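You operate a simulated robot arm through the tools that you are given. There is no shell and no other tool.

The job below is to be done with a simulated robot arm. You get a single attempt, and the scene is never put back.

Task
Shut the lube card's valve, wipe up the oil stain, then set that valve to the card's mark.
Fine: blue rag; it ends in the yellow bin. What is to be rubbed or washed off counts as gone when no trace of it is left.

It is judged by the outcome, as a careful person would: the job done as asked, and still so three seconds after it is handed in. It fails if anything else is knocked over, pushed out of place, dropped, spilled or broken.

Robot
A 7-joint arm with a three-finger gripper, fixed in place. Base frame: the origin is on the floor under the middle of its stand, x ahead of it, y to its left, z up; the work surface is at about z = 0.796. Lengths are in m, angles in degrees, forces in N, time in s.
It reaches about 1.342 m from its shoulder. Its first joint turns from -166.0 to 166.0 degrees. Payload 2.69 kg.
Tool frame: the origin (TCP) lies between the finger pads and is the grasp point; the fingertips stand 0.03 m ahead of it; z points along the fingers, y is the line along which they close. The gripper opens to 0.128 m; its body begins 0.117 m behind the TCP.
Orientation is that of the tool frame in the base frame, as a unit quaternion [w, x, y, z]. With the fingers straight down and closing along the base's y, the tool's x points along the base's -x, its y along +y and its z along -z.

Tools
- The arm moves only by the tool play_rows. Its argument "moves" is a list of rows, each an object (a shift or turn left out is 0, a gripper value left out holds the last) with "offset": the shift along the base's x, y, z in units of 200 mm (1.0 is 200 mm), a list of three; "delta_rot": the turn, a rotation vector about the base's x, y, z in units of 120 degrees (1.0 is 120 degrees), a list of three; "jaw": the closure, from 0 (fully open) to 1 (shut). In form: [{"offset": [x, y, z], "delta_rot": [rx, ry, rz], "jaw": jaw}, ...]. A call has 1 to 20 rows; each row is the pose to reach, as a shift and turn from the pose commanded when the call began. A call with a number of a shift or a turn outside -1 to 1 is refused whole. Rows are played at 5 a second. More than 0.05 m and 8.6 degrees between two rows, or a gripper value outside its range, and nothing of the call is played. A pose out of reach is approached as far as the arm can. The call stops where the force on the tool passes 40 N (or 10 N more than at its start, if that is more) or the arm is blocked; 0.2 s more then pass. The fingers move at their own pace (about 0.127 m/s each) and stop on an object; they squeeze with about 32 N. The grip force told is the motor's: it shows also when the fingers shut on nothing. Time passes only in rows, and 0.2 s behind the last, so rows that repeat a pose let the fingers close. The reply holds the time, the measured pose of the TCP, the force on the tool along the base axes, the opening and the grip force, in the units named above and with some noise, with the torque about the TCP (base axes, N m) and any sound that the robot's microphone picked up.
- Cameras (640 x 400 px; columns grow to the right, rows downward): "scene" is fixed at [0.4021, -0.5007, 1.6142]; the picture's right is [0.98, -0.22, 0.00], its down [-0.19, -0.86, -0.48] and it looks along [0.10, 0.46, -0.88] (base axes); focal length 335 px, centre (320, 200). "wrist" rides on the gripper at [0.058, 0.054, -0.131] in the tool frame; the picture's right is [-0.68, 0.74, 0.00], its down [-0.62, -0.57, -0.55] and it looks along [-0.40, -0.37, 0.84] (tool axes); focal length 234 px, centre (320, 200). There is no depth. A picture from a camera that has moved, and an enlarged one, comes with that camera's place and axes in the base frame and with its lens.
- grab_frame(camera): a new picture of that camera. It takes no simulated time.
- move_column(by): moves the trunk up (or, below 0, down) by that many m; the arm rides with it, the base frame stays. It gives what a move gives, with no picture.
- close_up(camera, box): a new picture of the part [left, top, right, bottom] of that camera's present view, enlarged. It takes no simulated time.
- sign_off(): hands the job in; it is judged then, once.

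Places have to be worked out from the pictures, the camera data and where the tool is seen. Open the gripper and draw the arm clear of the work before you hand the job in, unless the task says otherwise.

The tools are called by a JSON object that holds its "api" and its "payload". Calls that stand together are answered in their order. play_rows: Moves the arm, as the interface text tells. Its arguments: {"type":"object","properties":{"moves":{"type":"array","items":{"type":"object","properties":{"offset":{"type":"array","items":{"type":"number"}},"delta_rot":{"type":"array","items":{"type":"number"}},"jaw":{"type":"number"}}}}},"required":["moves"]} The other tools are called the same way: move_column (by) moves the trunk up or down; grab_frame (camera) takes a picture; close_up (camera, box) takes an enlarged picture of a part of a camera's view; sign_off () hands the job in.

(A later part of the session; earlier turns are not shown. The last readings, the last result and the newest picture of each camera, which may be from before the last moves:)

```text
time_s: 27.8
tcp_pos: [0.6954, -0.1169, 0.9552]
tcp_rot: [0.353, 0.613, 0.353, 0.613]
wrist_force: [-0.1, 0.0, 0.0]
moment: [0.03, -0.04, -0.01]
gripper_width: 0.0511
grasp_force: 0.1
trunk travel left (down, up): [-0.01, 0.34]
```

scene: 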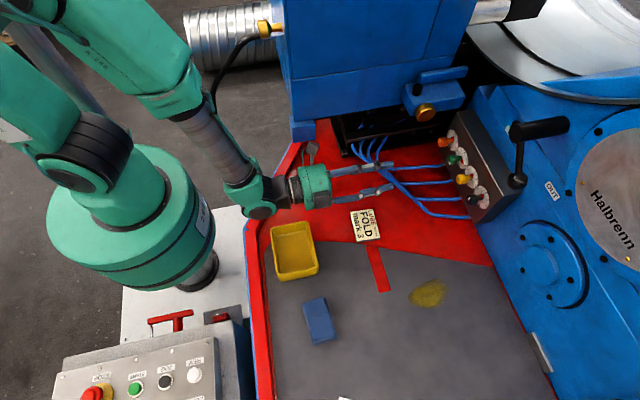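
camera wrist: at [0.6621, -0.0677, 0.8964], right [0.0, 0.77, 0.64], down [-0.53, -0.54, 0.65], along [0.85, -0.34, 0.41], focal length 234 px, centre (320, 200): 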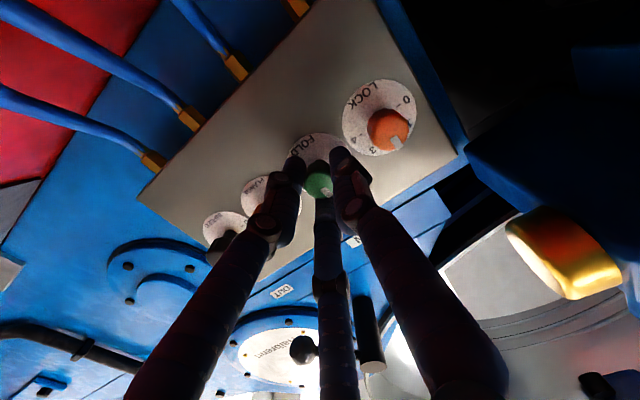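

120° was reached without trouble. I'll add 30° more and move in to about x = 0.745, then check alignment.

{"api": "play_rows", "payload": {"moves": [{"delta_rot": [0.0625, 0, 0]}, {"delta_rot": [0.125, 0, 0]}, {"delta_rot": [0.1875, 0, 0]}, {"delta_rot": [0.25, 0, 0]}, {"offset": [0.08, 0, 0], "delta_rot": [0.25, 0, 0]}, {"offset": [0.16, 0, 0], "delta_rot": [0.25, 0, 0]}, {"offset": [0.25, 0, 0], "delta_rot": [0.25, 0, 0]}, {"offset": [0.25, 0, 0], "delta_rot": [0.25, 0, 0]}]}}

{"api": "grab_frame", "payload": {"camera": "wrist"}}

{"api": "close_up", "payload": {"camera": "wrist", "box": [250, 100, 390, 230]}}

{"api": "close_up", "payload": {"camera": "scene", "box": [400, 120, 500, 200]}}

```text
time_s: 29.6
tcp_pos: [0.7445, -0.1164, 0.9551]
tcp_rot: [0.183, 0.683, 0.183, 0.683]
wrist_force: [-1.1, 0.2, 0.2]
moment: [0.01, 0.04, 0.01]
gripper_width: 0.0512
grasp_force: 0.0
trunk travel left (down, up): [-0.01, 0.34]
```

```text
taken
camera wrist: at [0.6145, -0.1351, 1.0326], right [0.0, -0.98, -0.22], down [-0.55, 0.18, -0.82], along [0.84, 0.12, -0.54], focal length 234 px, centre (320, 200)
```

wrist: 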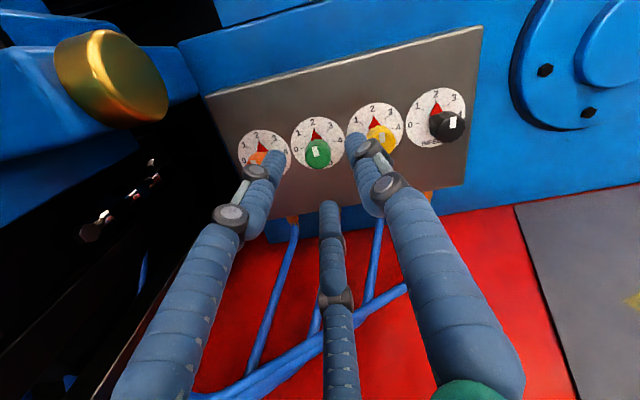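

```text
3.08 times, centred on (320, 165) of wrist
camera zoom: at [0.6145, -0.1351, 1.0326], right [0.0, -0.98, -0.22], down [-0.55, 0.18, -0.82], along [0.84, 0.12, -0.54], focal length 720 px, centre (320, 308)
```

zoom: 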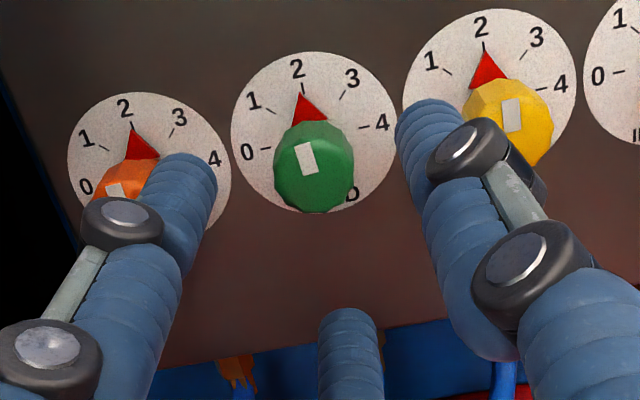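

```text
5.00 times, centred on (450, 160) of scene
camera zoom: at [0.4021, -0.5007, 1.6142], right [0.98, -0.22, 0.0], down [-0.19, -0.86, -0.48], along [0.1, 0.46, -0.88], focal length 1677 px, centre (-330, 400)
```

zoom: 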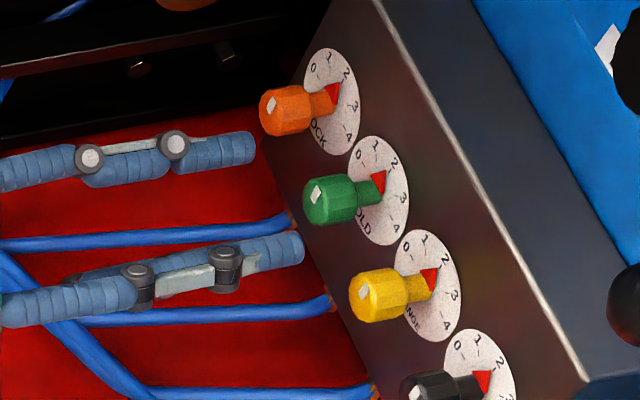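

This view shows the dial almost upright: green FOLD is at 2, with the cap about 1 mm left of the tool axis. I'll correct y by +1 mm and advance over the cap.

{"api": "play_rows", "payload": {"moves": [{"offset": [0.03, 0.005, 0.001]}, {"offset": [0.09, 0.005, 0.001]}, {"offset": [0.15, 0.005, 0.001]}, {"offset": [0.2, 0.005, 0.001]}, {"offset": [0.247, 0.005, 0.001]}, {"offset": [0.247, 0.005, 0.001]}]}}

{"api": "close_up", "payload": {"camera": "wrist", "box": [250, 100, 390, 230]}}

```text
time_s: 30.9
tcp_pos: [0.7944, -0.115, 0.9556]
tcp_rot: [0.182, 0.683, 0.183, 0.683]
wrist_force: [0.1, 0.2, -0.5]
moment: [-0.03, 0.02, -0.02]
gripper_width: 0.0513
grasp_force: 0.1
trunk travel left (down, up): [-0.01, 0.34]
```

```text
3.08 times, centred on (320, 165) of wrist
camera zoom: at [0.6636, -0.1334, 1.0327], right [0.0, -0.98, -0.22], down [-0.55, 0.18, -0.82], along [0.84, 0.12, -0.54], focal length 720 px, centre (320, 308)
```

zoom: 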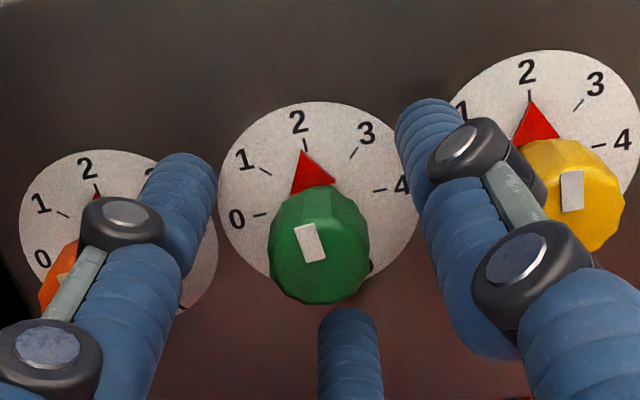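

Full reach this time and the cap is centred. I'll close on it.

{"api": "play_rows", "payload": {"moves": [{"offset": [0, 0, 0], "jaw": 0.8}, {"offset": [0, 0, 0], "jaw": 1}, {"offset": [0, 0, 0], "jaw": 1}, {"offset": [0, 0, 0], "jaw": 1}]}}

{"api": "close_up", "payload": {"camera": "wrist", "box": [250, 100, 390, 230]}}

```text
time_s: 31.9
tcp_pos: [0.7934, -0.1139, 0.9558]
tcp_rot: [0.183, 0.683, 0.183, 0.683]
wrist_force: [1.6, 5.3, -3.0]
moment: [0.0, 0.11, 0.24]
gripper_width: 0.0222
grasp_force: 44.7
trunk travel left (down, up): [-0.01, 0.34]
```

```text
3.08 times, centred on (320, 165) of wrist
camera zoom: at [0.6636, -0.1331, 1.0323], right [0.0, -0.98, -0.22], down [-0.55, 0.18, -0.82], along [0.84, 0.12, -0.54], focal length 720 px, centre (320, 308)
```

zoom: 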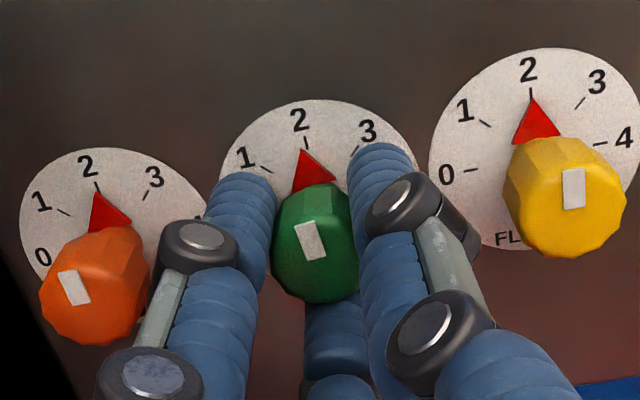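

Gripped evenly with small forces, and the pointer reads 2.0. I'll turn -84° toward 0 and check before the last few degrees.

{"api": "play_rows", "payload": {"moves": [{"delta_rot": [-0.05, 0, 0]}, {"delta_rot": [-0.1, 0, 0]}, {"delta_rot": [-0.15, 0, 0]}, {"delta_rot": [-0.2, 0, 0]}, {"delta_rot": [-0.25, 0, 0]}, {"delta_rot": [-0.3, 0, 0]}, {"delta_rot": [-0.35, 0, 0]}, {"delta_rot": [-0.4, 0, 0]}, {"delta_rot": [-0.45, 0, 0]}, {"delta_rot": [-0.5, 0, 0]}, {"delta_rot": [-0.55, 0, 0]}, {"delta_rot": [-0.6, 0, 0]}, {"delta_rot": [-0.65, 0, 0]}, {"delta_rot": [-0.7, 0, 0]}, {"delta_rot": [-0.7, 0, 0]}]}}

{"api": "close_up", "payload": {"camera": "wrist", "box": [250, 100, 390, 230]}}

{"api": "close_up", "payload": {"camera": "scene", "box": [440, 140, 490, 175]}}

```text
time_s: 35.1
tcp_pos: [0.793, -0.1149, 0.954]
tcp_rot: [0.593, 0.384, 0.593, 0.385]
wrist_force: [-9.8, 9.7, -6.0]
moment: [0.0, 0.17, 0.21]
gripper_width: 0.0221
grasp_force: 45.1
trunk travel left (down, up): [-0.01, 0.34]
```

```text
3.08 times, centred on (320, 165) of wrist
camera zoom: at [0.6635, -0.0405, 0.9799], right [0.0, -0.32, 0.95], down [-0.55, -0.79, -0.27], along [0.84, -0.52, -0.17], focal length 720 px, centre (320, 308)
```

zoom: 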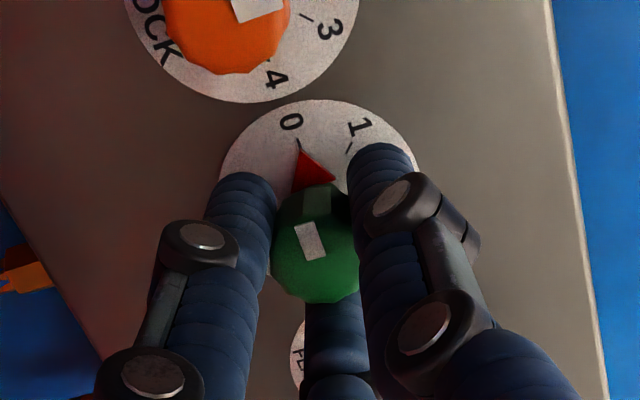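

```text
11.43 times, centred on (465, 158) of scene
camera zoom: at [0.4021, -0.5007, 1.6142], right [0.98, -0.22, 0.0], down [-0.19, -0.86, -0.48], along [0.1, 0.46, -0.88], focal length 3833 px, centre (-1337, 686)
```

zoom: 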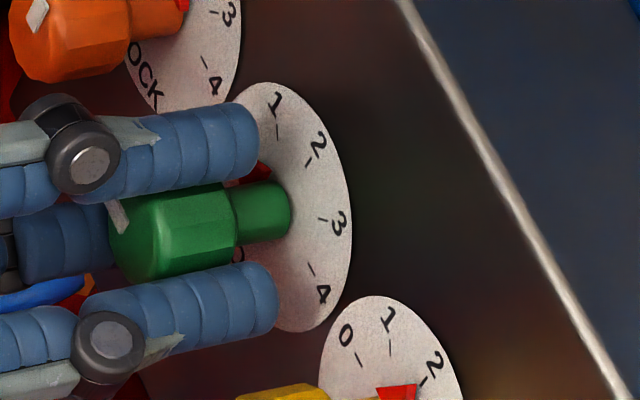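

The pointer is almost on the 0 tick. I'll zoom further for the remaining offset.

{"api": "close_up", "payload": {"camera": "wrist", "box": [295, 125, 345, 165]}}

```text
10.00 times, centred on (320, 145) of wrist
camera zoom: at [0.6635, -0.0405, 0.9799], right [0.0, -0.32, 0.95], down [-0.55, -0.79, -0.27], along [0.84, -0.52, -0.17], focal length 2342 px, centre (320, 750)
```

zoom: 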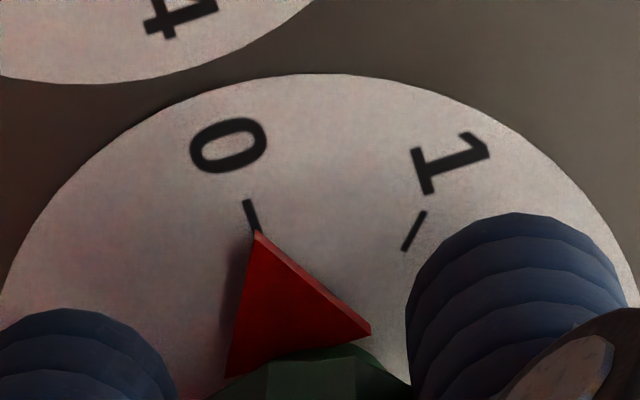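

By parallax-corrected estimate the pointer is 2–5° short of 0. I'll turn another -4° and watch the torque for an end stop.

{"api": "play_rows", "payload": {"moves": [{"delta_rot": [-0.0167, 0, 0]}, {"delta_rot": [-0.0333, 0, 0]}, {"delta_rot": [-0.0333, 0, 0]}]}}

{"api": "close_up", "payload": {"camera": "wrist", "box": [295, 125, 345, 165]}}

```text
time_s: 36.0
tcp_pos: [0.7949, -0.1146, 0.9549]
tcp_rot: [0.606, 0.365, 0.606, 0.363]
wrist_force: [-10.4, 6.6, -5.2]
moment: [0.26, 0.07, 0.14]
gripper_width: 0.0224
grasp_force: 44.8
trunk travel left (down, up): [-0.01, 0.34]
```

```text
10.00 times, centred on (320, 145) of wrist
camera zoom: at [0.6636, -0.039, 0.9747], right [0.0, -0.25, 0.97], down [-0.55, -0.81, -0.21], along [0.84, -0.53, -0.14], focal length 2342 px, centre (320, 750)
```

zoom: 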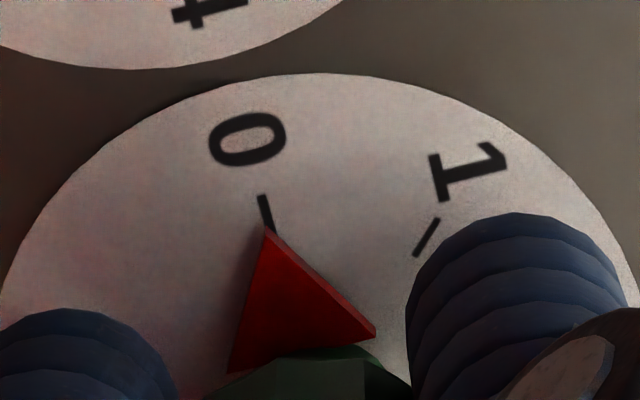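

The torque rose to 0.26 N m and the knob began to slip in the grip, so the valve is against its 0 stop: it's shut. I'll release with a small opening and back straight off.

{"api": "play_rows", "payload": {"moves": [{"offset": [0, 0, 0], "jaw": 0.72}, {"offset": [0, 0, 0], "jaw": 0.72}, {"offset": [0, 0, 0], "jaw": 0.72}]}}

{"api": "play_rows", "payload": {"moves": [{"offset": [-0.08, 0, 0]}, {"offset": [-0.2, 0, 0]}, {"offset": [-0.35, 0, 0]}, {"offset": [-0.5, 0, 0]}, {"offset": [-0.5, 0, 0]}]}}

{"api": "close_up", "payload": {"camera": "wrist", "box": [230, 60, 410, 200]}}

{"api": "close_up", "payload": {"camera": "scene", "box": [430, 120, 500, 210]}}

```text
time_s: 36.8
tcp_pos: [0.7946, -0.1151, 0.9546]
tcp_rot: [0.606, 0.364, 0.606, 0.364]
wrist_force: [0.4, 0.1, -0.1]
moment: [0.02, -0.01, -0.01]
gripper_width: 0.0355
grasp_force: 0.2
trunk travel left (down, up): [-0.01, 0.34]
```

```text
time_s: 38.0
tcp_pos: [0.6933, -0.1143, 0.9567]
tcp_rot: [0.606, 0.364, 0.606, 0.365]
wrist_force: [0.4, 0.4, -0.3]
moment: [-0.03, 0.03, -0.01]
gripper_width: 0.0357
grasp_force: 0.1
trunk travel left (down, up): [-0.01, 0.34]
```

```text
2.86 times, centred on (320, 130) of wrist
camera zoom: at [0.5626, -0.0381, 0.9758], right [0.0, -0.25, 0.97], down [-0.55, -0.81, -0.21], along [0.84, -0.53, -0.14], focal length 669 px, centre (320, 400)
```

zoom: 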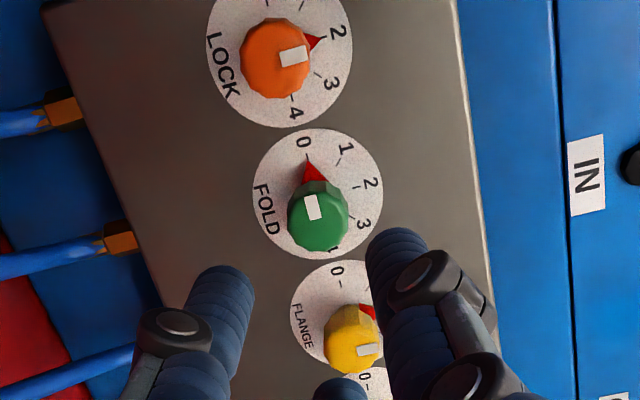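

```text
4.44 times, centred on (465, 165) of scene
camera zoom: at [0.4021, -0.5007, 1.6142], right [0.98, -0.22, 0.0], down [-0.19, -0.86, -0.48], along [0.1, 0.46, -0.88], focal length 1491 px, centre (-324, 356)
```

zoom: 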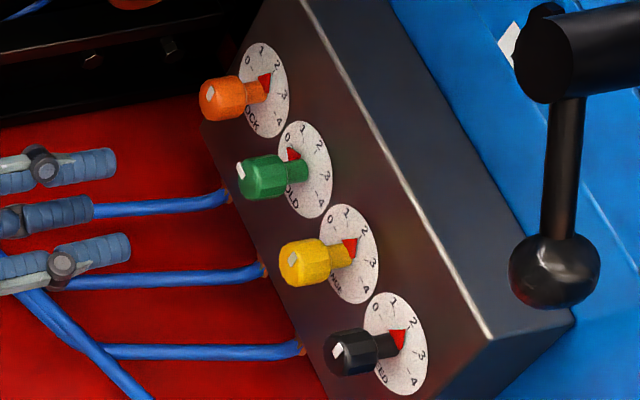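

Green FOLD now points exactly at 0, and the other three knobs are untouched. Next comes the rag: I'll back away, rise, and swing the tool to point straight down.

{"api": "play_rows", "payload": {"moves": [{"offset": [-0.15, -0.05, 0.15]}, {"offset": [-0.3, -0.1, 0.35]}, {"offset": [-0.4, -0.15, 0.55]}, {"offset": [-0.4, -0.2, 0.65], "delta_rot": [0, 0.0625, 0]}, {"offset": [-0.4, -0.25, 0.7], "delta_rot": [0, 0.125, 0]}, {"offset": [-0.4, -0.3, 0.7], "delta_rot": [0, 0.1875, 0]}, {"offset": [-0.4, -0.35, 0.7], "delta_rot": [0, 0.25, 0]}, {"offset": [-0.4, -0.4, 0.7], "delta_rot": [0, 0.3125, 0]}, {"offset": [-0.4, -0.45, 0.7], "delta_rot": [0, 0.375, 0]}, {"offset": [-0.4, -0.5, 0.7], "delta_rot": [0, 0.4375, 0]}, {"offset": [-0.4, -0.55, 0.7], "delta_rot": [0, 0.5, 0]}, {"offset": [-0.4, -0.6, 0.7], "delta_rot": [0, 0.5625, 0]}, {"offset": [-0.4, -0.65, 0.7], "delta_rot": [0, 0.625, 0]}, {"offset": [-0.4, -0.7, 0.7], "delta_rot": [0, 0.6875, 0]}, {"offset": [-0.4, -0.75, 0.7], "delta_rot": [0, 0.75, 0]}, {"offset": [-0.4, -0.75, 0.7], "delta_rot": [0, 0.75, 0]}]}}

{"api": "grab_frame", "payload": {"camera": "scene"}}

{"api": "grab_frame", "payload": {"camera": "wrist"}}

```text
refused: row 2 steps farther than a row can; nothing moved
```

```text
taken
```

scene: 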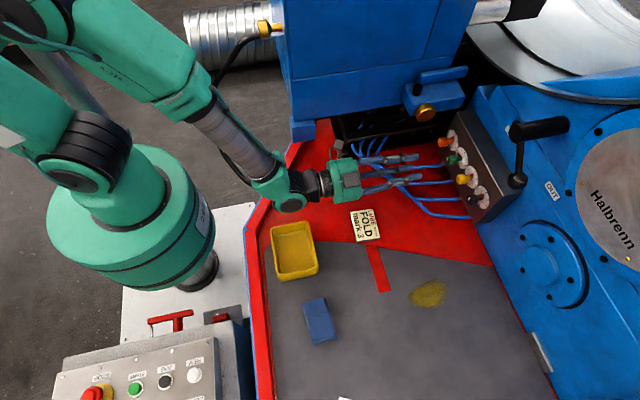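

```text
taken
camera wrist: at [0.5626, -0.0381, 0.9758], right [0.0, -0.25, 0.97], down [-0.55, -0.81, -0.21], along [0.84, -0.53, -0.14], focal length 234 px, centre (320, 200)
```

wrist: 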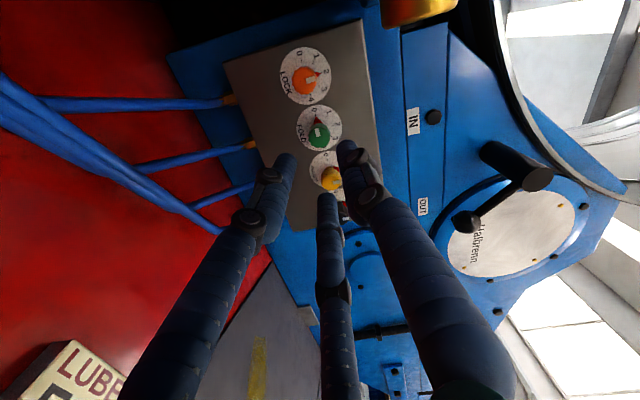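

Row 2 was a bit too long a step, so nothing moved. I'll resend with smaller increments.

{"api": "play_rows", "payload": {"moves": [{"offset": [-0.12, -0.03, 0.1]}, {"offset": [-0.24, -0.06, 0.25]}, {"offset": [-0.34, -0.1, 0.43]}, {"offset": [-0.4, -0.15, 0.6], "delta_rot": [0, 0.0625, 0]}, {"offset": [-0.4, -0.2, 0.7], "delta_rot": [0, 0.125, 0]}, {"offset": [-0.4, -0.25, 0.7], "delta_rot": [0, 0.1875, 0]}, {"offset": [-0.4, -0.3, 0.7], "delta_rot": [0, 0.25, 0]}, {"offset": [-0.4, -0.35, 0.7], "delta_rot": [0, 0.3125, 0]}, {"offset": [-0.4, -0.4, 0.7], "delta_rot": [0, 0.375, 0]}, {"offset": [-0.4, -0.45, 0.7], "delta_rot": [0, 0.4375, 0]}, {"offset": [-0.4, -0.5, 0.7], "delta_rot": [0, 0.5, 0]}, {"offset": [-0.4, -0.55, 0.7], "delta_rot": [0, 0.5625, 0]}, {"offset": [-0.4, -0.6, 0.7], "delta_rot": [0, 0.625, 0]}, {"offset": [-0.4, -0.65, 0.7], "delta_rot": [0, 0.6875, 0]}, {"offset": [-0.4, -0.7, 0.7], "delta_rot": [0, 0.75, 0]}, {"offset": [-0.4, -0.7, 0.7], "delta_rot": [0, 0.75, 0]}]}}

{"api": "grab_frame", "payload": {"camera": "scene"}}

{"api": "grab_frame", "payload": {"camera": "wrist"}}

```text
time_s: 41.4
tcp_pos: [0.6158, -0.256, 1.0946]
tcp_rot: [-0.001, 0.515, 0.857, -0.001]
wrist_force: [0.2, 0.4, -0.9]
moment: [-0.03, 0.06, 0.0]
gripper_width: 0.036
grasp_force: 0.1
trunk travel left (down, up): [-0.01, 0.34]
```

```text
taken
```

scene: 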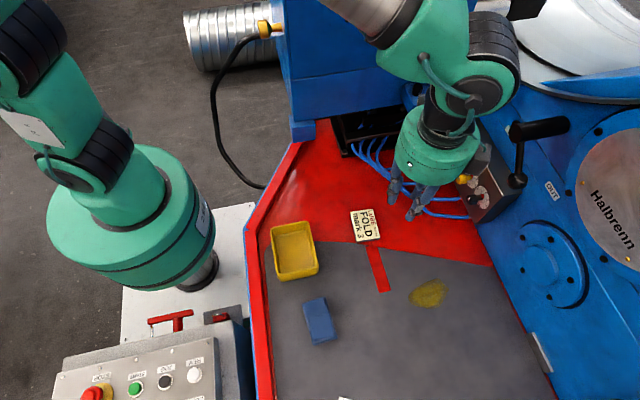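

```text
taken
camera wrist: at [0.6365, -0.1796, 1.2253], right [0.97, -0.25, 0.0], down [-0.21, -0.81, 0.55], along [-0.14, -0.53, -0.84], focal length 234 px, centre (320, 200)
```

wrist: 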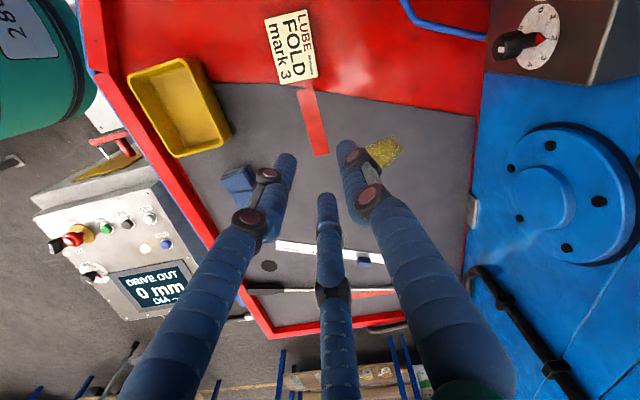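

The tool now points down. I'll yaw +62° (tool y along base +y) while moving above the rag at about (0.427, -0.36, 1.0), opening to about 90 mm.

{"api": "play_rows", "payload": {"moves": [{"offset": [-0.08, -0.04, 0], "delta_rot": [0, 0, 0.05], "jaw": 0.3}, {"offset": [-0.16, -0.08, 0], "delta_rot": [0, 0, 0.1]}, {"offset": [-0.24, -0.13, 0], "delta_rot": [0, 0, 0.15]}, {"offset": [-0.32, -0.18, 0], "delta_rot": [0, 0, 0.2]}, {"offset": [-0.4, -0.22, 0], "delta_rot": [0, 0, 0.25]}, {"offset": [-0.48, -0.26, 0], "delta_rot": [0, 0, 0.3]}, {"offset": [-0.56, -0.3, 0], "delta_rot": [0, 0, 0.35]}, {"offset": [-0.64, -0.35, 0], "delta_rot": [0, 0, 0.4]}, {"offset": [-0.72, -0.4, -0.1], "delta_rot": [0, 0, 0.45]}, {"offset": [-0.8, -0.46, -0.2], "delta_rot": [0, 0, 0.5]}, {"offset": [-0.88, -0.52, -0.3], "delta_rot": [0, 0, 0.5167]}, {"offset": [-0.94, -0.52, -0.4], "delta_rot": [0, 0, 0.5167]}, {"offset": [-0.94, -0.52, -0.4], "delta_rot": [0, 0, 0.5167]}]}}

{"api": "grab_frame", "payload": {"camera": "scene"}}

{"api": "grab_frame", "payload": {"camera": "wrist"}}

```text
time_s: 44.1
tcp_pos: [0.4261, -0.3591, 1.0164]
tcp_rot: [0.0, -0.001, 1.0, -0.001]
wrist_force: [-0.2, -0.4, 0.0]
moment: [0.01, 0.03, 0.0]
gripper_width: 0.0896
grasp_force: 0.1
trunk travel left (down, up): [-0.01, 0.34]
```

```text
taken
```

scene: 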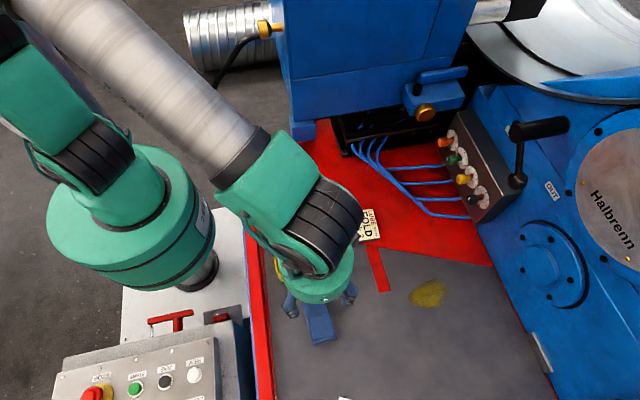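

```text
taken
camera wrist: at [0.3682, -0.3062, 1.1466], right [0.68, 0.74, 0.0], down [0.62, -0.56, 0.55], along [0.4, -0.37, -0.84], focal length 234 px, centre (320, 200)
```

wrist: 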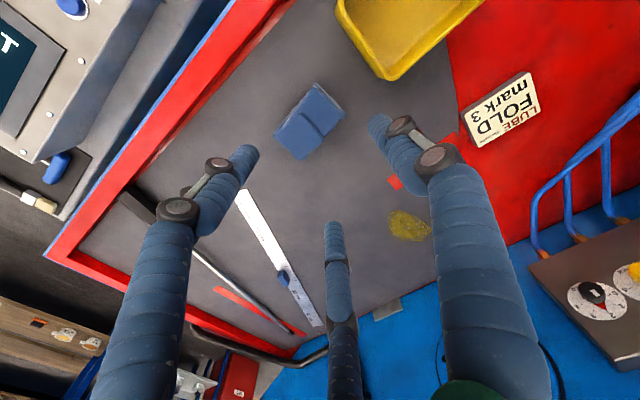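

I'm above the rag. I'll zoom in to measure its corners and thickness, and the bin's edge.

{"api": "close_up", "payload": {"camera": "wrist", "box": [240, 60, 380, 180]}}

{"api": "close_up", "payload": {"camera": "scene", "box": [265, 230, 375, 360]}}

{"api": "close_up", "payload": {"camera": "wrist", "box": [320, 0, 500, 110]}}

```text
3.33 times, centred on (310, 120) of wrist
camera zoom: at [0.3682, -0.3062, 1.1466], right [0.68, 0.74, 0.0], down [0.62, -0.56, 0.55], along [0.4, -0.37, -0.84], focal length 781 px, centre (353, 467)
```

zoom: 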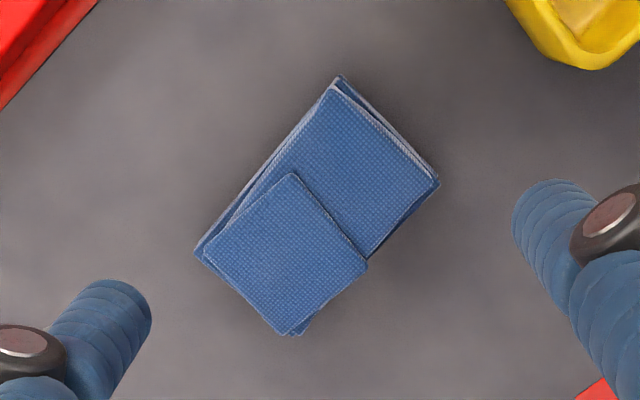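

```text
3.08 times, centred on (320, 295) of scene
camera zoom: at [0.4021, -0.5007, 1.6142], right [0.98, -0.22, 0.0], down [-0.19, -0.86, -0.48], along [0.1, 0.46, -0.88], focal length 1032 px, centre (320, -92)
```

zoom: 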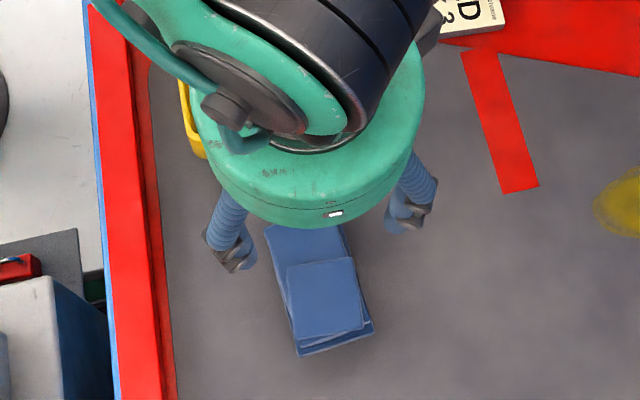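

```text
3.56 times, centred on (410, 55) of wrist
camera zoom: at [0.3682, -0.3062, 1.1466], right [0.68, 0.74, 0.0], down [0.62, -0.56, 0.55], along [0.4, -0.37, -0.84], focal length 833 px, centre (0, 716)
```

zoom: 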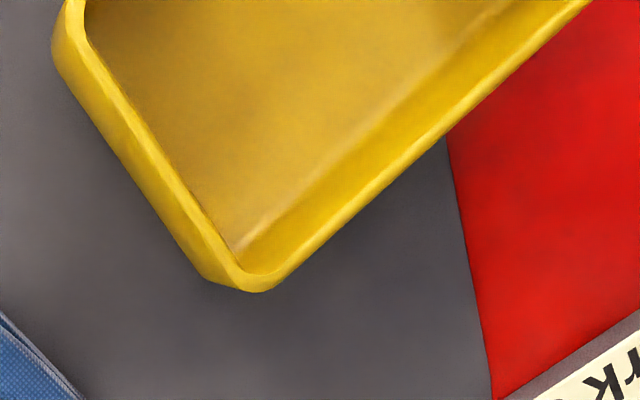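

The rag is about 60 × 95 mm centred near (0.428, -0.383), its long axis about 5° off y, and thin. I'll pinch it across its width between fingers A and C, with finger B past its +y end and short of the bin (edge about y = -0.27). First I'll descend to z ≈ 0.86 and check.

{"api": "play_rows", "payload": {"moves": [{"offset": [0, -0.01, -0.15], "delta_rot": [0, 0, 0.02], "jaw": 0.2}, {"offset": [0, -0.01, -0.3], "delta_rot": [0, 0, 0.0417]}, {"offset": [0, -0.01, -0.45], "delta_rot": [0, 0, 0.0417]}, {"offset": [0, -0.01, -0.6], "delta_rot": [0, 0, 0.0417]}, {"offset": [0, -0.01, -0.7], "delta_rot": [0, 0, 0.0417]}, {"offset": [0, -0.01, -0.78], "delta_rot": [0, 0, 0.0417]}, {"offset": [0, -0.01, -0.78], "delta_rot": [0, 0, 0.0417]}]}}

{"api": "grab_frame", "payload": {"camera": "wrist"}}

{"api": "close_up", "payload": {"camera": "scene", "box": [245, 220, 385, 370]}}

```text
time_s: 45.8
tcp_pos: [0.4261, -0.3609, 0.858]
tcp_rot: [0.0, -0.044, 0.999, 0.0]
wrist_force: [0.9, 0.4, -0.1]
moment: [0.0, 0.01, 0.0]
gripper_width: 0.1025
grasp_force: 0.0
trunk travel left (down, up): [-0.01, 0.34]
```

```text
taken
camera wrist: at [0.3639, -0.3129, 0.9892], right [0.61, 0.79, 0.0], down [0.66, -0.51, 0.55], along [0.43, -0.34, -0.84], focal length 234 px, centre (320, 200)
```

wrist: 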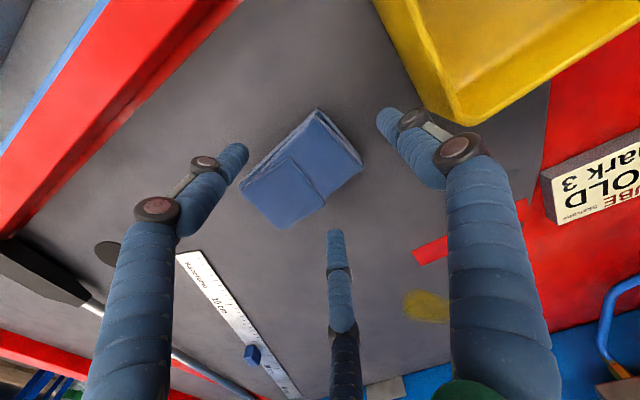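

```text
2.67 times, centred on (315, 295) of scene
camera zoom: at [0.4021, -0.5007, 1.6142], right [0.98, -0.22, 0.0], down [-0.19, -0.86, -0.48], along [0.1, 0.46, -0.88], focal length 894 px, centre (333, -53)
```

zoom: 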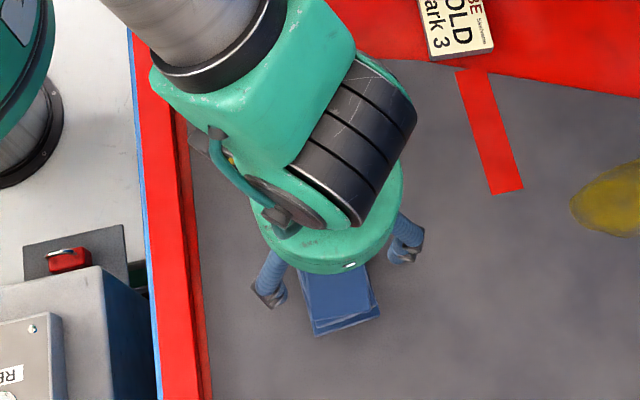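

Finger B would pass within 1 cm of the bin, and the rag centre is 4 mm to +x. I'll shift the tool +4 mm x and -5 mm y, trim the opening a little, and lower until the fingertips are just above the table.

{"api": "play_rows", "payload": {"moves": [{"offset": [0.02, -0.025, 0], "jaw": 0.22}, {"offset": [0.02, -0.025, -0.05]}, {"offset": [0.02, -0.025, -0.1]}, {"offset": [0.02, -0.025, -0.14]}, {"offset": [0.02, -0.025, -0.14]}]}}

{"api": "grab_frame", "payload": {"camera": "wrist"}}

```text
time_s: 47.0
tcp_pos: [0.43, -0.3658, 0.8327]
tcp_rot: [0.0, -0.044, 0.999, -0.001]
wrist_force: [1.4, -0.2, 0.7]
moment: [-0.02, 0.0, -0.01]
gripper_width: 0.0996
grasp_force: 0.0
trunk travel left (down, up): [-0.01, 0.34]
```

```text
taken
camera wrist: at [0.3682, -0.3181, 0.9617], right [0.61, 0.79, 0.0], down [0.66, -0.51, 0.55], along [0.43, -0.34, -0.84], focal length 234 px, centre (320, 200)
```

wrist: 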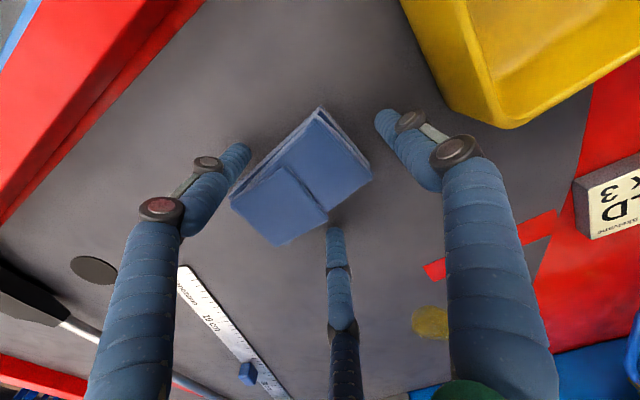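

The fingers straddle the rag with clearance from the bin. I'll lower 3 mm more and close on the rag.

{"api": "play_rows", "payload": {"moves": [{"offset": [0, 0, -0.015]}, {"offset": [0, 0, -0.015], "jaw": 0.4}, {"offset": [0, 0, -0.015], "jaw": 0.6}, {"offset": [0, 0, -0.015], "jaw": 0.8}, {"offset": [0, 0, -0.015], "jaw": 1}, {"offset": [0, 0, -0.015], "jaw": 1}]}}

{"api": "grab_frame", "payload": {"camera": "wrist"}}

{"api": "close_up", "payload": {"camera": "scene", "box": [245, 220, 385, 370]}}

```text
time_s: 48.4
tcp_pos: [0.4307, -0.365, 0.8307]
tcp_rot: [0.0, -0.043, 0.999, -0.001]
wrist_force: [0.7, 10.3, 18.1]
moment: [1.09, 0.1, -0.15]
gripper_width: 0.0677
grasp_force: 32.2
trunk travel left (down, up): [-0.01, 0.34]
```

```text
taken
camera wrist: at [0.3682, -0.318, 0.9594], right [0.61, 0.79, 0.0], down [0.66, -0.51, 0.55], along [0.44, -0.34, -0.84], focal length 234 px, centre (320, 200)
```

wrist: 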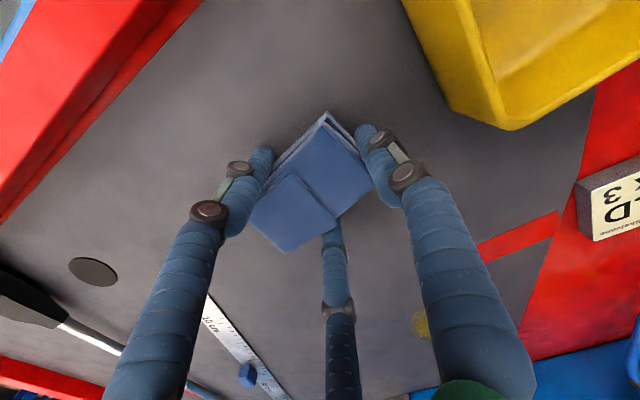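

```text
2.67 times, centred on (315, 295) of scene
camera zoom: at [0.4021, -0.5007, 1.6142], right [0.98, -0.22, 0.0], down [-0.19, -0.86, -0.48], along [0.1, 0.46, -0.88], focal length 894 px, centre (333, -53)
```

zoom: 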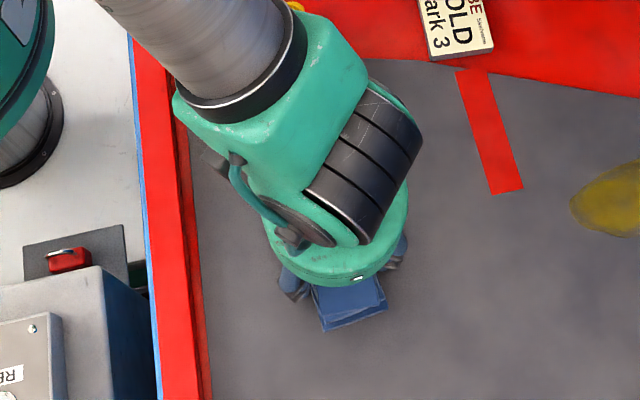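

Gripped at 68 mm width with the motor at 32 N; the 18 N upward suggests fingertip contact with the table. I'll lift 3 cm and check that the rag comes along.

{"api": "play_rows", "payload": {"moves": [{"offset": [0, 0, 0.03]}, {"offset": [0, 0, 0.08]}, {"offset": [0, 0, 0.15]}, {"offset": [0, 0, 0.15]}]}}

{"api": "grab_frame", "payload": {"camera": "wrist"}}

{"api": "close_up", "payload": {"camera": "scene", "box": [245, 220, 385, 370]}}

```text
time_s: 49.4
tcp_pos: [0.4317, -0.3665, 0.8577]
tcp_rot: [0.0, -0.043, 0.999, 0.0]
wrist_force: [-0.5, -0.8, -1.0]
moment: [-0.01, 0.04, 0.0]
gripper_width: 0.0676
grasp_force: 32.2
trunk travel left (down, up): [-0.01, 0.34]
```

```text
taken
camera wrist: at [0.3689, -0.3183, 0.9888], right [0.61, 0.79, 0.0], down [0.66, -0.51, 0.55], along [0.43, -0.34, -0.84], focal length 234 px, centre (320, 200)
```

wrist: 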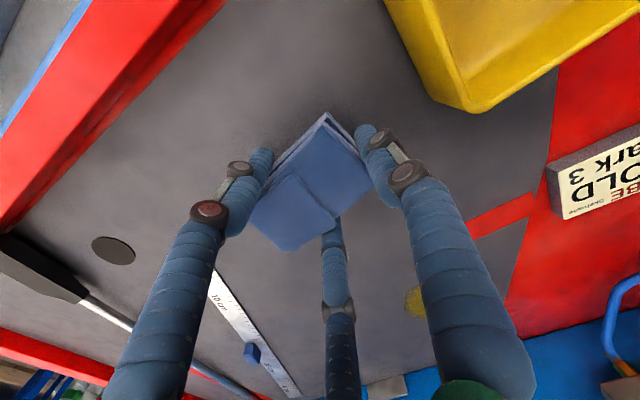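

```text
2.67 times, centred on (315, 295) of scene
camera zoom: at [0.4021, -0.5007, 1.6142], right [0.98, -0.22, 0.0], down [-0.19, -0.86, -0.48], along [0.1, 0.46, -0.88], focal length 894 px, centre (333, -53)
```

zoom: 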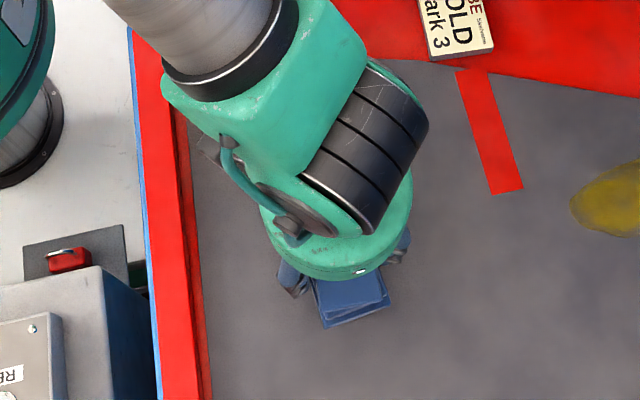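

The rag is held and lifted. The stain spans roughly x 0.65–0.75, y -0.41–-0.35, and the rag's centre sits about 23 mm to -y of the TCP. I'll carry it to the stain's near side and lower to just above the surface.

{"api": "play_rows", "payload": {"moves": [{"offset": [0.1, 0.02, 0.06]}, {"offset": [0.3, 0.04, 0.06], "delta_rot": [0, 0, -0.02]}, {"offset": [0.5, 0.06, 0.06], "delta_rot": [0, 0, -0.0417]}, {"offset": [0.7, 0.06, 0.06], "delta_rot": [0, 0, -0.0417]}, {"offset": [0.9, 0.06, 0.06], "delta_rot": [0, 0, -0.0417]}, {"offset": [0.98, 0.06, 0.0], "delta_rot": [0, 0, -0.0417]}, {"offset": [0.98, 0.06, -0.1], "delta_rot": [0, 0, -0.0417]}, {"offset": [0.98, 0.06, -0.1], "delta_rot": [0, 0, -0.0417]}]}}

{"api": "grab_frame", "payload": {"camera": "scene"}}

{"api": "grab_frame", "payload": {"camera": "wrist"}}

```text
time_s: 51.1
tcp_pos: [0.6266, -0.3536, 0.8384]
tcp_rot: [0.0, 0.001, 1.0, 0.001]
wrist_force: [0.0, -0.4, -1.0]
moment: [0.0, -0.02, -0.03]
gripper_width: 0.0674
grasp_force: 31.8
trunk travel left (down, up): [-0.01, 0.34]
```

```text
taken
```

scene: 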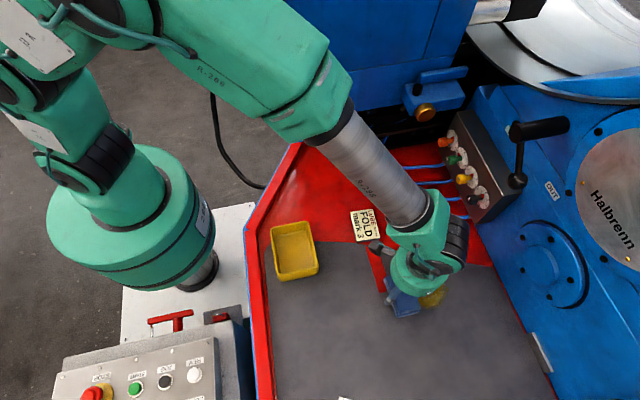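

```text
taken
camera wrist: at [0.5685, -0.3005, 0.9681], right [0.68, 0.74, 0.0], down [0.62, -0.57, 0.55], along [0.4, -0.37, -0.84], focal length 234 px, centre (320, 200)
```

wrist: 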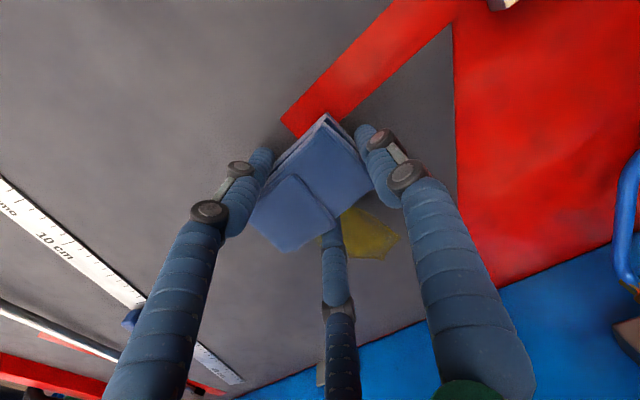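

The stain is just beyond the rag on the +x side. I'll lower a few mm to make contact and read the force.

{"api": "play_rows", "payload": {"moves": [{"offset": [0, 0, -0.015]}, {"offset": [0, 0, -0.025]}, {"offset": [0, 0, -0.025]}]}}

```text
time_s: 52.0
tcp_pos: [0.6276, -0.3539, 0.8327]
tcp_rot: [0.0, 0.0, 1.0, 0.0]
wrist_force: [-0.4, 0.9, -0.2]
moment: [0.02, 0.01, -0.01]
gripper_width: 0.0675
grasp_force: 31.9
trunk travel left (down, up): [-0.01, 0.34]
```

No contact yet at 0.8327. I'll go down another couple of mm.

{"api": "play_rows", "payload": {"moves": [{"offset": [0, 0, -0.008]}, {"offset": [0, 0, -0.014]}, {"offset": [0, 0, -0.014]}]}}

```text
time_s: 52.8
tcp_pos: [0.6272, -0.354, 0.8291]
tcp_rot: [0.0, 0.0, 1.0, 0.0]
wrist_force: [-0.6, -0.8, -0.2]
moment: [0.04, -0.04, -0.02]
gripper_width: 0.0674
grasp_force: 31.8
trunk travel left (down, up): [-0.01, 0.34]
```

Still no contact at 0.829. I'll continue down in small steps.

{"api": "play_rows", "payload": {"moves": [{"offset": [0, 0, -0.006]}, {"offset": [0, 0, -0.012]}, {"offset": [0, 0, -0.012]}]}}

```text
time_s: 53.5
tcp_pos: [0.6271, -0.3543, 0.8288]
tcp_rot: [0.0, 0.0, 1.0, -0.001]
wrist_force: [-9.3, 0.5, 18.8]
moment: [0.67, 0.51, 0.35]
gripper_width: 0.0677
grasp_force: 31.9
trunk travel left (down, up): [-0.01, 0.34]
```

Contact with about 19 N down. I'll sweep the rag across the stain in +x and back, keeping the pressure moderate.

{"api": "play_rows", "payload": {"moves": [{"offset": [0.06, 0, 0.003]}, {"offset": [0.14, 0, 0.003]}, {"offset": [0.22, 0, 0.003]}, {"offset": [0.3, 0, 0.003]}, {"offset": [0.38, 0, 0.003]}, {"offset": [0.46, 0, 0.003]}, {"offset": [0.54, 0, 0.003]}, {"offset": [0.62, 0, 0.003]}, {"offset": [0.7, 0, 0.003]}, {"offset": [0.76, 0, 0.003]}, {"offset": [0.76, 0, 0.003]}]}}

{"api": "grab_frame", "payload": {"camera": "wrist"}}

{"api": "close_up", "payload": {"camera": "scene", "box": [350, 220, 530, 350]}}

```text
time_s: 53.9
tcp_pos: [0.631, -0.3543, 0.8289]
tcp_rot: [0.002, 0.001, 1.0, 0.0]
wrist_force: [-5.7, 3.4, 13.5]
moment: [0.78, 0.14, 0.2]
gripper_width: 0.0678
grasp_force: 32.2
trunk travel left (down, up): [-0.01, 0.34]
stopped in row 1: the force on the tool passed its limit at 47 N (the readings are from after the stop); the commanded pose is now the measured one
```

```text
taken
camera wrist: at [0.573, -0.3014, 0.9595], right [0.68, 0.74, 0.0], down [0.61, -0.56, 0.55], along [0.4, -0.37, -0.83], focal length 234 px, centre (320, 200)
```

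wrist: 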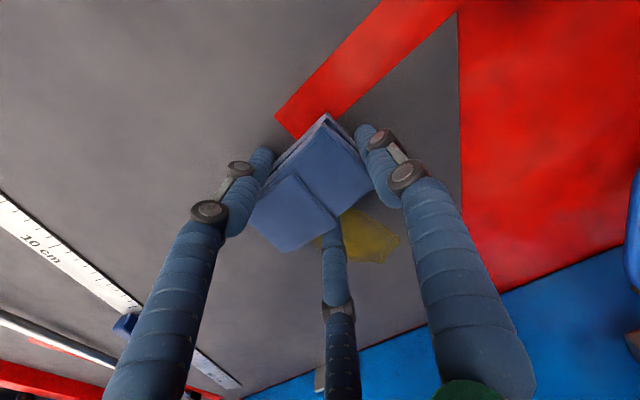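

```text
3.08 times, centred on (440, 285) of scene
camera zoom: at [0.4021, -0.5007, 1.6142], right [0.98, -0.22, 0.0], down [-0.19, -0.86, -0.48], along [0.1, 0.46, -0.88], focal length 1032 px, centre (-49, -62)
```

zoom: 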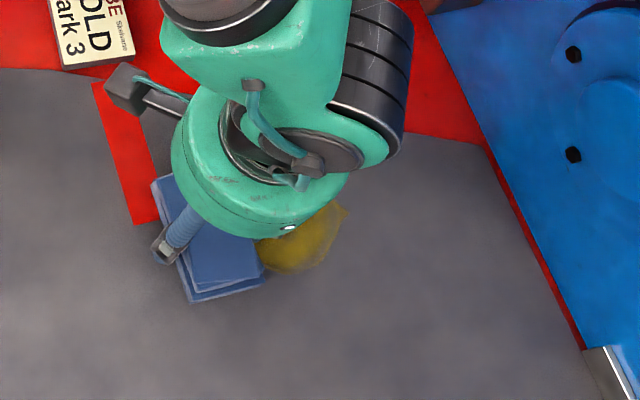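

The lateral force tripped the limit, so I was pressing too hard. I'll lift about 1 mm to lighten the contact and read the force.

{"api": "play_rows", "payload": {"moves": [{"offset": [0, 0, 0.004]}, {"offset": [0, 0, 0.004]}]}}

```text
time_s: 54.5
tcp_pos: [0.6306, -0.3548, 0.8288]
tcp_rot: [0.0, -0.001, 1.0, -0.001]
wrist_force: [-3.1, -2.1, 5.8]
moment: [0.23, 0.09, 0.12]
gripper_width: 0.0675
grasp_force: 32.3
trunk travel left (down, up): [-0.01, 0.34]
```

Now about 6 N down. I'll sweep slowly in +x with this light pressure.

{"api": "play_rows", "payload": {"moves": [{"offset": [0.02, 0, 0]}, {"offset": [0.06, 0, 0]}, {"offset": [0.12, 0, 0]}, {"offset": [0.18, 0, 0]}, {"offset": [0.24, 0, 0]}, {"offset": [0.3, 0, 0]}, {"offset": [0.36, 0, 0]}, {"offset": [0.42, 0, 0]}, {"offset": [0.48, 0, 0]}, {"offset": [0.54, 0, 0]}, {"offset": [0.6, 0, 0]}, {"offset": [0.66, 0, 0]}, {"offset": [0.7, 0, 0]}, {"offset": [0.7, 0, 0]}]}}

{"api": "grab_frame", "payload": {"camera": "wrist"}}

{"api": "close_up", "payload": {"camera": "scene", "box": [350, 220, 530, 350]}}

```text
time_s: 57.5
tcp_pos: [0.7714, -0.3563, 0.8292]
tcp_rot: [0.0, 0.0, 1.0, -0.002]
wrist_force: [-9.0, -1.5, 13.4]
moment: [0.59, 0.28, 0.43]
gripper_width: 0.0678
grasp_force: 31.6
trunk travel left (down, up): [-0.01, 0.34]
```

```text
taken
camera wrist: at [0.7134, -0.3014, 0.9595], right [0.68, 0.74, 0.0], down [0.62, -0.57, 0.55], along [0.4, -0.37, -0.84], focal length 234 px, centre (320, 200)
```

wrist: 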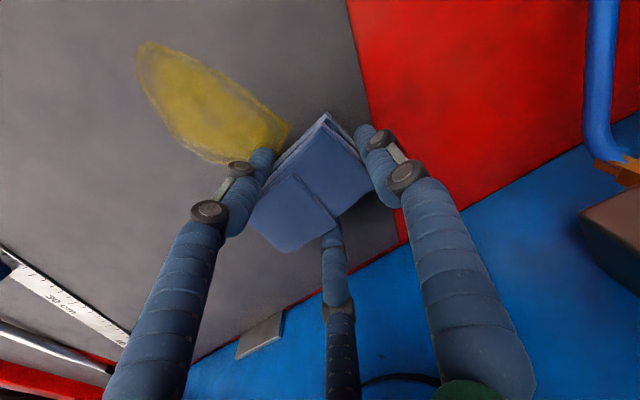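

```text
3.08 times, centred on (440, 285) of scene
camera zoom: at [0.4021, -0.5007, 1.6142], right [0.98, -0.22, 0.0], down [-0.19, -0.86, -0.48], along [0.1, 0.46, -0.88], focal length 1032 px, centre (-49, -62)
```

zoom: 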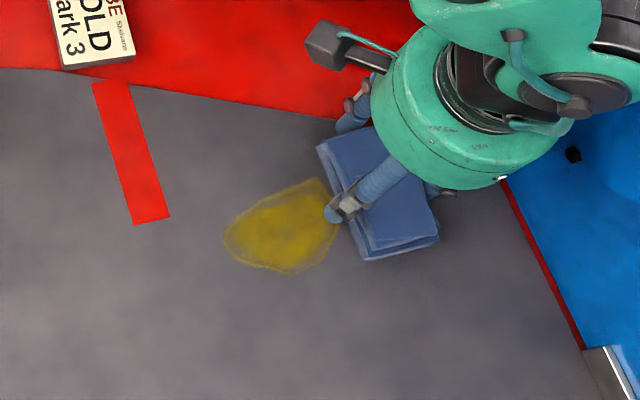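

Contact was kept all along, and the stain looks fainter with a halo but is still there. I'll sweep back and forth again.

{"api": "play_rows", "payload": {"moves": [{"offset": [-0.03, 0, 0]}, {"offset": [-0.1, 0, 0]}, {"offset": [-0.18, 0, 0]}, {"offset": [-0.26, 0, 0]}, {"offset": [-0.34, 0, 0]}, {"offset": [-0.42, 0, 0]}, {"offset": [-0.5, 0, 0]}, {"offset": [-0.58, 0, 0]}, {"offset": [-0.66, 0, 0]}, {"offset": [-0.72, 0, 0]}, {"offset": [-0.72, 0, 0]}]}}

{"api": "close_up", "payload": {"camera": "scene", "box": [350, 220, 530, 350]}}

{"api": "grab_frame", "payload": {"camera": "wrist"}}

```text
time_s: 59.9
tcp_pos: [0.6275, -0.3553, 0.8292]
tcp_rot: [0.0, 0.0, 1.0, -0.001]
wrist_force: [6.1, -1.3, 19.3]
moment: [0.79, -0.22, -0.44]
gripper_width: 0.0673
grasp_force: 31.9
trunk travel left (down, up): [-0.01, 0.34]
```

```text
3.08 times, centred on (440, 285) of scene
camera zoom: at [0.4021, -0.5007, 1.6142], right [0.98, -0.22, 0.0], down [-0.19, -0.86, -0.48], along [0.1, 0.46, -0.88], focal length 1032 px, centre (-49, -62)
```

zoom: 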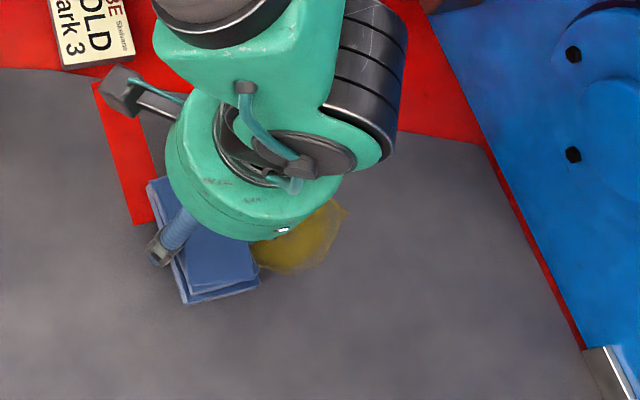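

```text
taken
camera wrist: at [0.569, -0.3019, 0.9595], right [0.68, 0.74, 0.0], down [0.62, -0.57, 0.55], along [0.4, -0.37, -0.84], focal length 234 px, centre (320, 200)
```

wrist: 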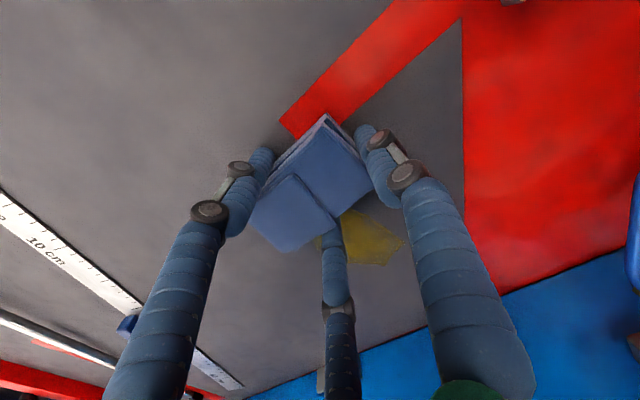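

The stain is visibly fading with each pass. I'll make a full back-and-forth with slight y shifts to cover all edges.

{"api": "play_rows", "payload": {"moves": [{"offset": [0.03, 0.0, 0.002]}, {"offset": [0.11, 0.02, 0.002]}, {"offset": [0.19, 0.04, 0.002]}, {"offset": [0.27, 0.05, 0.002]}, {"offset": [0.35, 0.05, 0.002]}, {"offset": [0.43, 0.05, 0.002]}, {"offset": [0.51, 0.05, 0.002]}, {"offset": [0.59, 0.05, 0.002]}, {"offset": [0.67, 0.05, 0.002]}, {"offset": [0.73, 0.05, 0.002]}, {"offset": [0.7, 0.0, 0.002]}, {"offset": [0.62, -0.05, 0.002]}, {"offset": [0.54, -0.06, 0.002]}, {"offset": [0.45, -0.06, 0.002]}, {"offset": [0.36, -0.06, 0.002]}, {"offset": [0.27, -0.06, 0.002]}, {"offset": [0.18, -0.06, 0.002]}, {"offset": [0.09, -0.06, 0.002]}, {"offset": [0.0, -0.06, 0.002]}, {"offset": [0.0, -0.06, 0.002]}]}}

{"api": "close_up", "payload": {"camera": "scene", "box": [350, 220, 530, 350]}}

{"api": "grab_frame", "payload": {"camera": "wrist"}}

```text
time_s: 64.1
tcp_pos: [0.6281, -0.3647, 0.8295]
tcp_rot: [0.0, 0.0, 1.0, -0.001]
wrist_force: [-0.8, 0.3, -0.1]
moment: [0.02, -0.04, -0.01]
gripper_width: 0.0674
grasp_force: 32.1
trunk travel left (down, up): [-0.01, 0.34]
```

```text
3.08 times, centred on (440, 285) of scene
camera zoom: at [0.4021, -0.5007, 1.6142], right [0.98, -0.22, 0.0], down [-0.19, -0.86, -0.48], along [0.1, 0.46, -0.88], focal length 1032 px, centre (-49, -62)
```

zoom: 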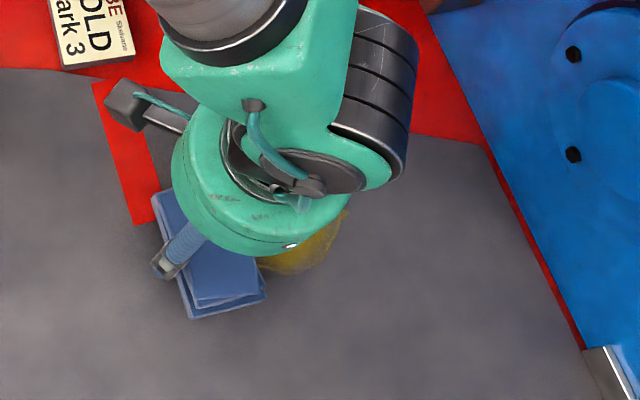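

```text
taken
camera wrist: at [0.5696, -0.3121, 0.9606], right [0.68, 0.74, 0.0], down [0.62, -0.56, 0.55], along [0.4, -0.37, -0.84], focal length 234 px, centre (320, 200)
```

wrist: 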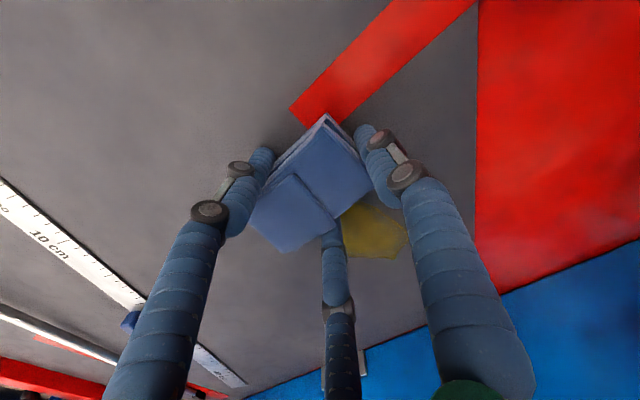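

Contact was lost at the end of that pass (force about 0). I'll lower by about 0.8 mm to press again.

{"api": "play_rows", "payload": {"moves": [{"offset": [0, 0, -0.004]}, {"offset": [0, 0, -0.004]}]}}

```text
time_s: 64.7
tcp_pos: [0.6268, -0.3662, 0.829]
tcp_rot: [0.0, 0.0, 1.0, -0.001]
wrist_force: [-1.0, 2.3, 3.3]
moment: [0.22, 0.02, 0.07]
gripper_width: 0.0672
grasp_force: 32.2
trunk travel left (down, up): [-0.01, 0.34]
```

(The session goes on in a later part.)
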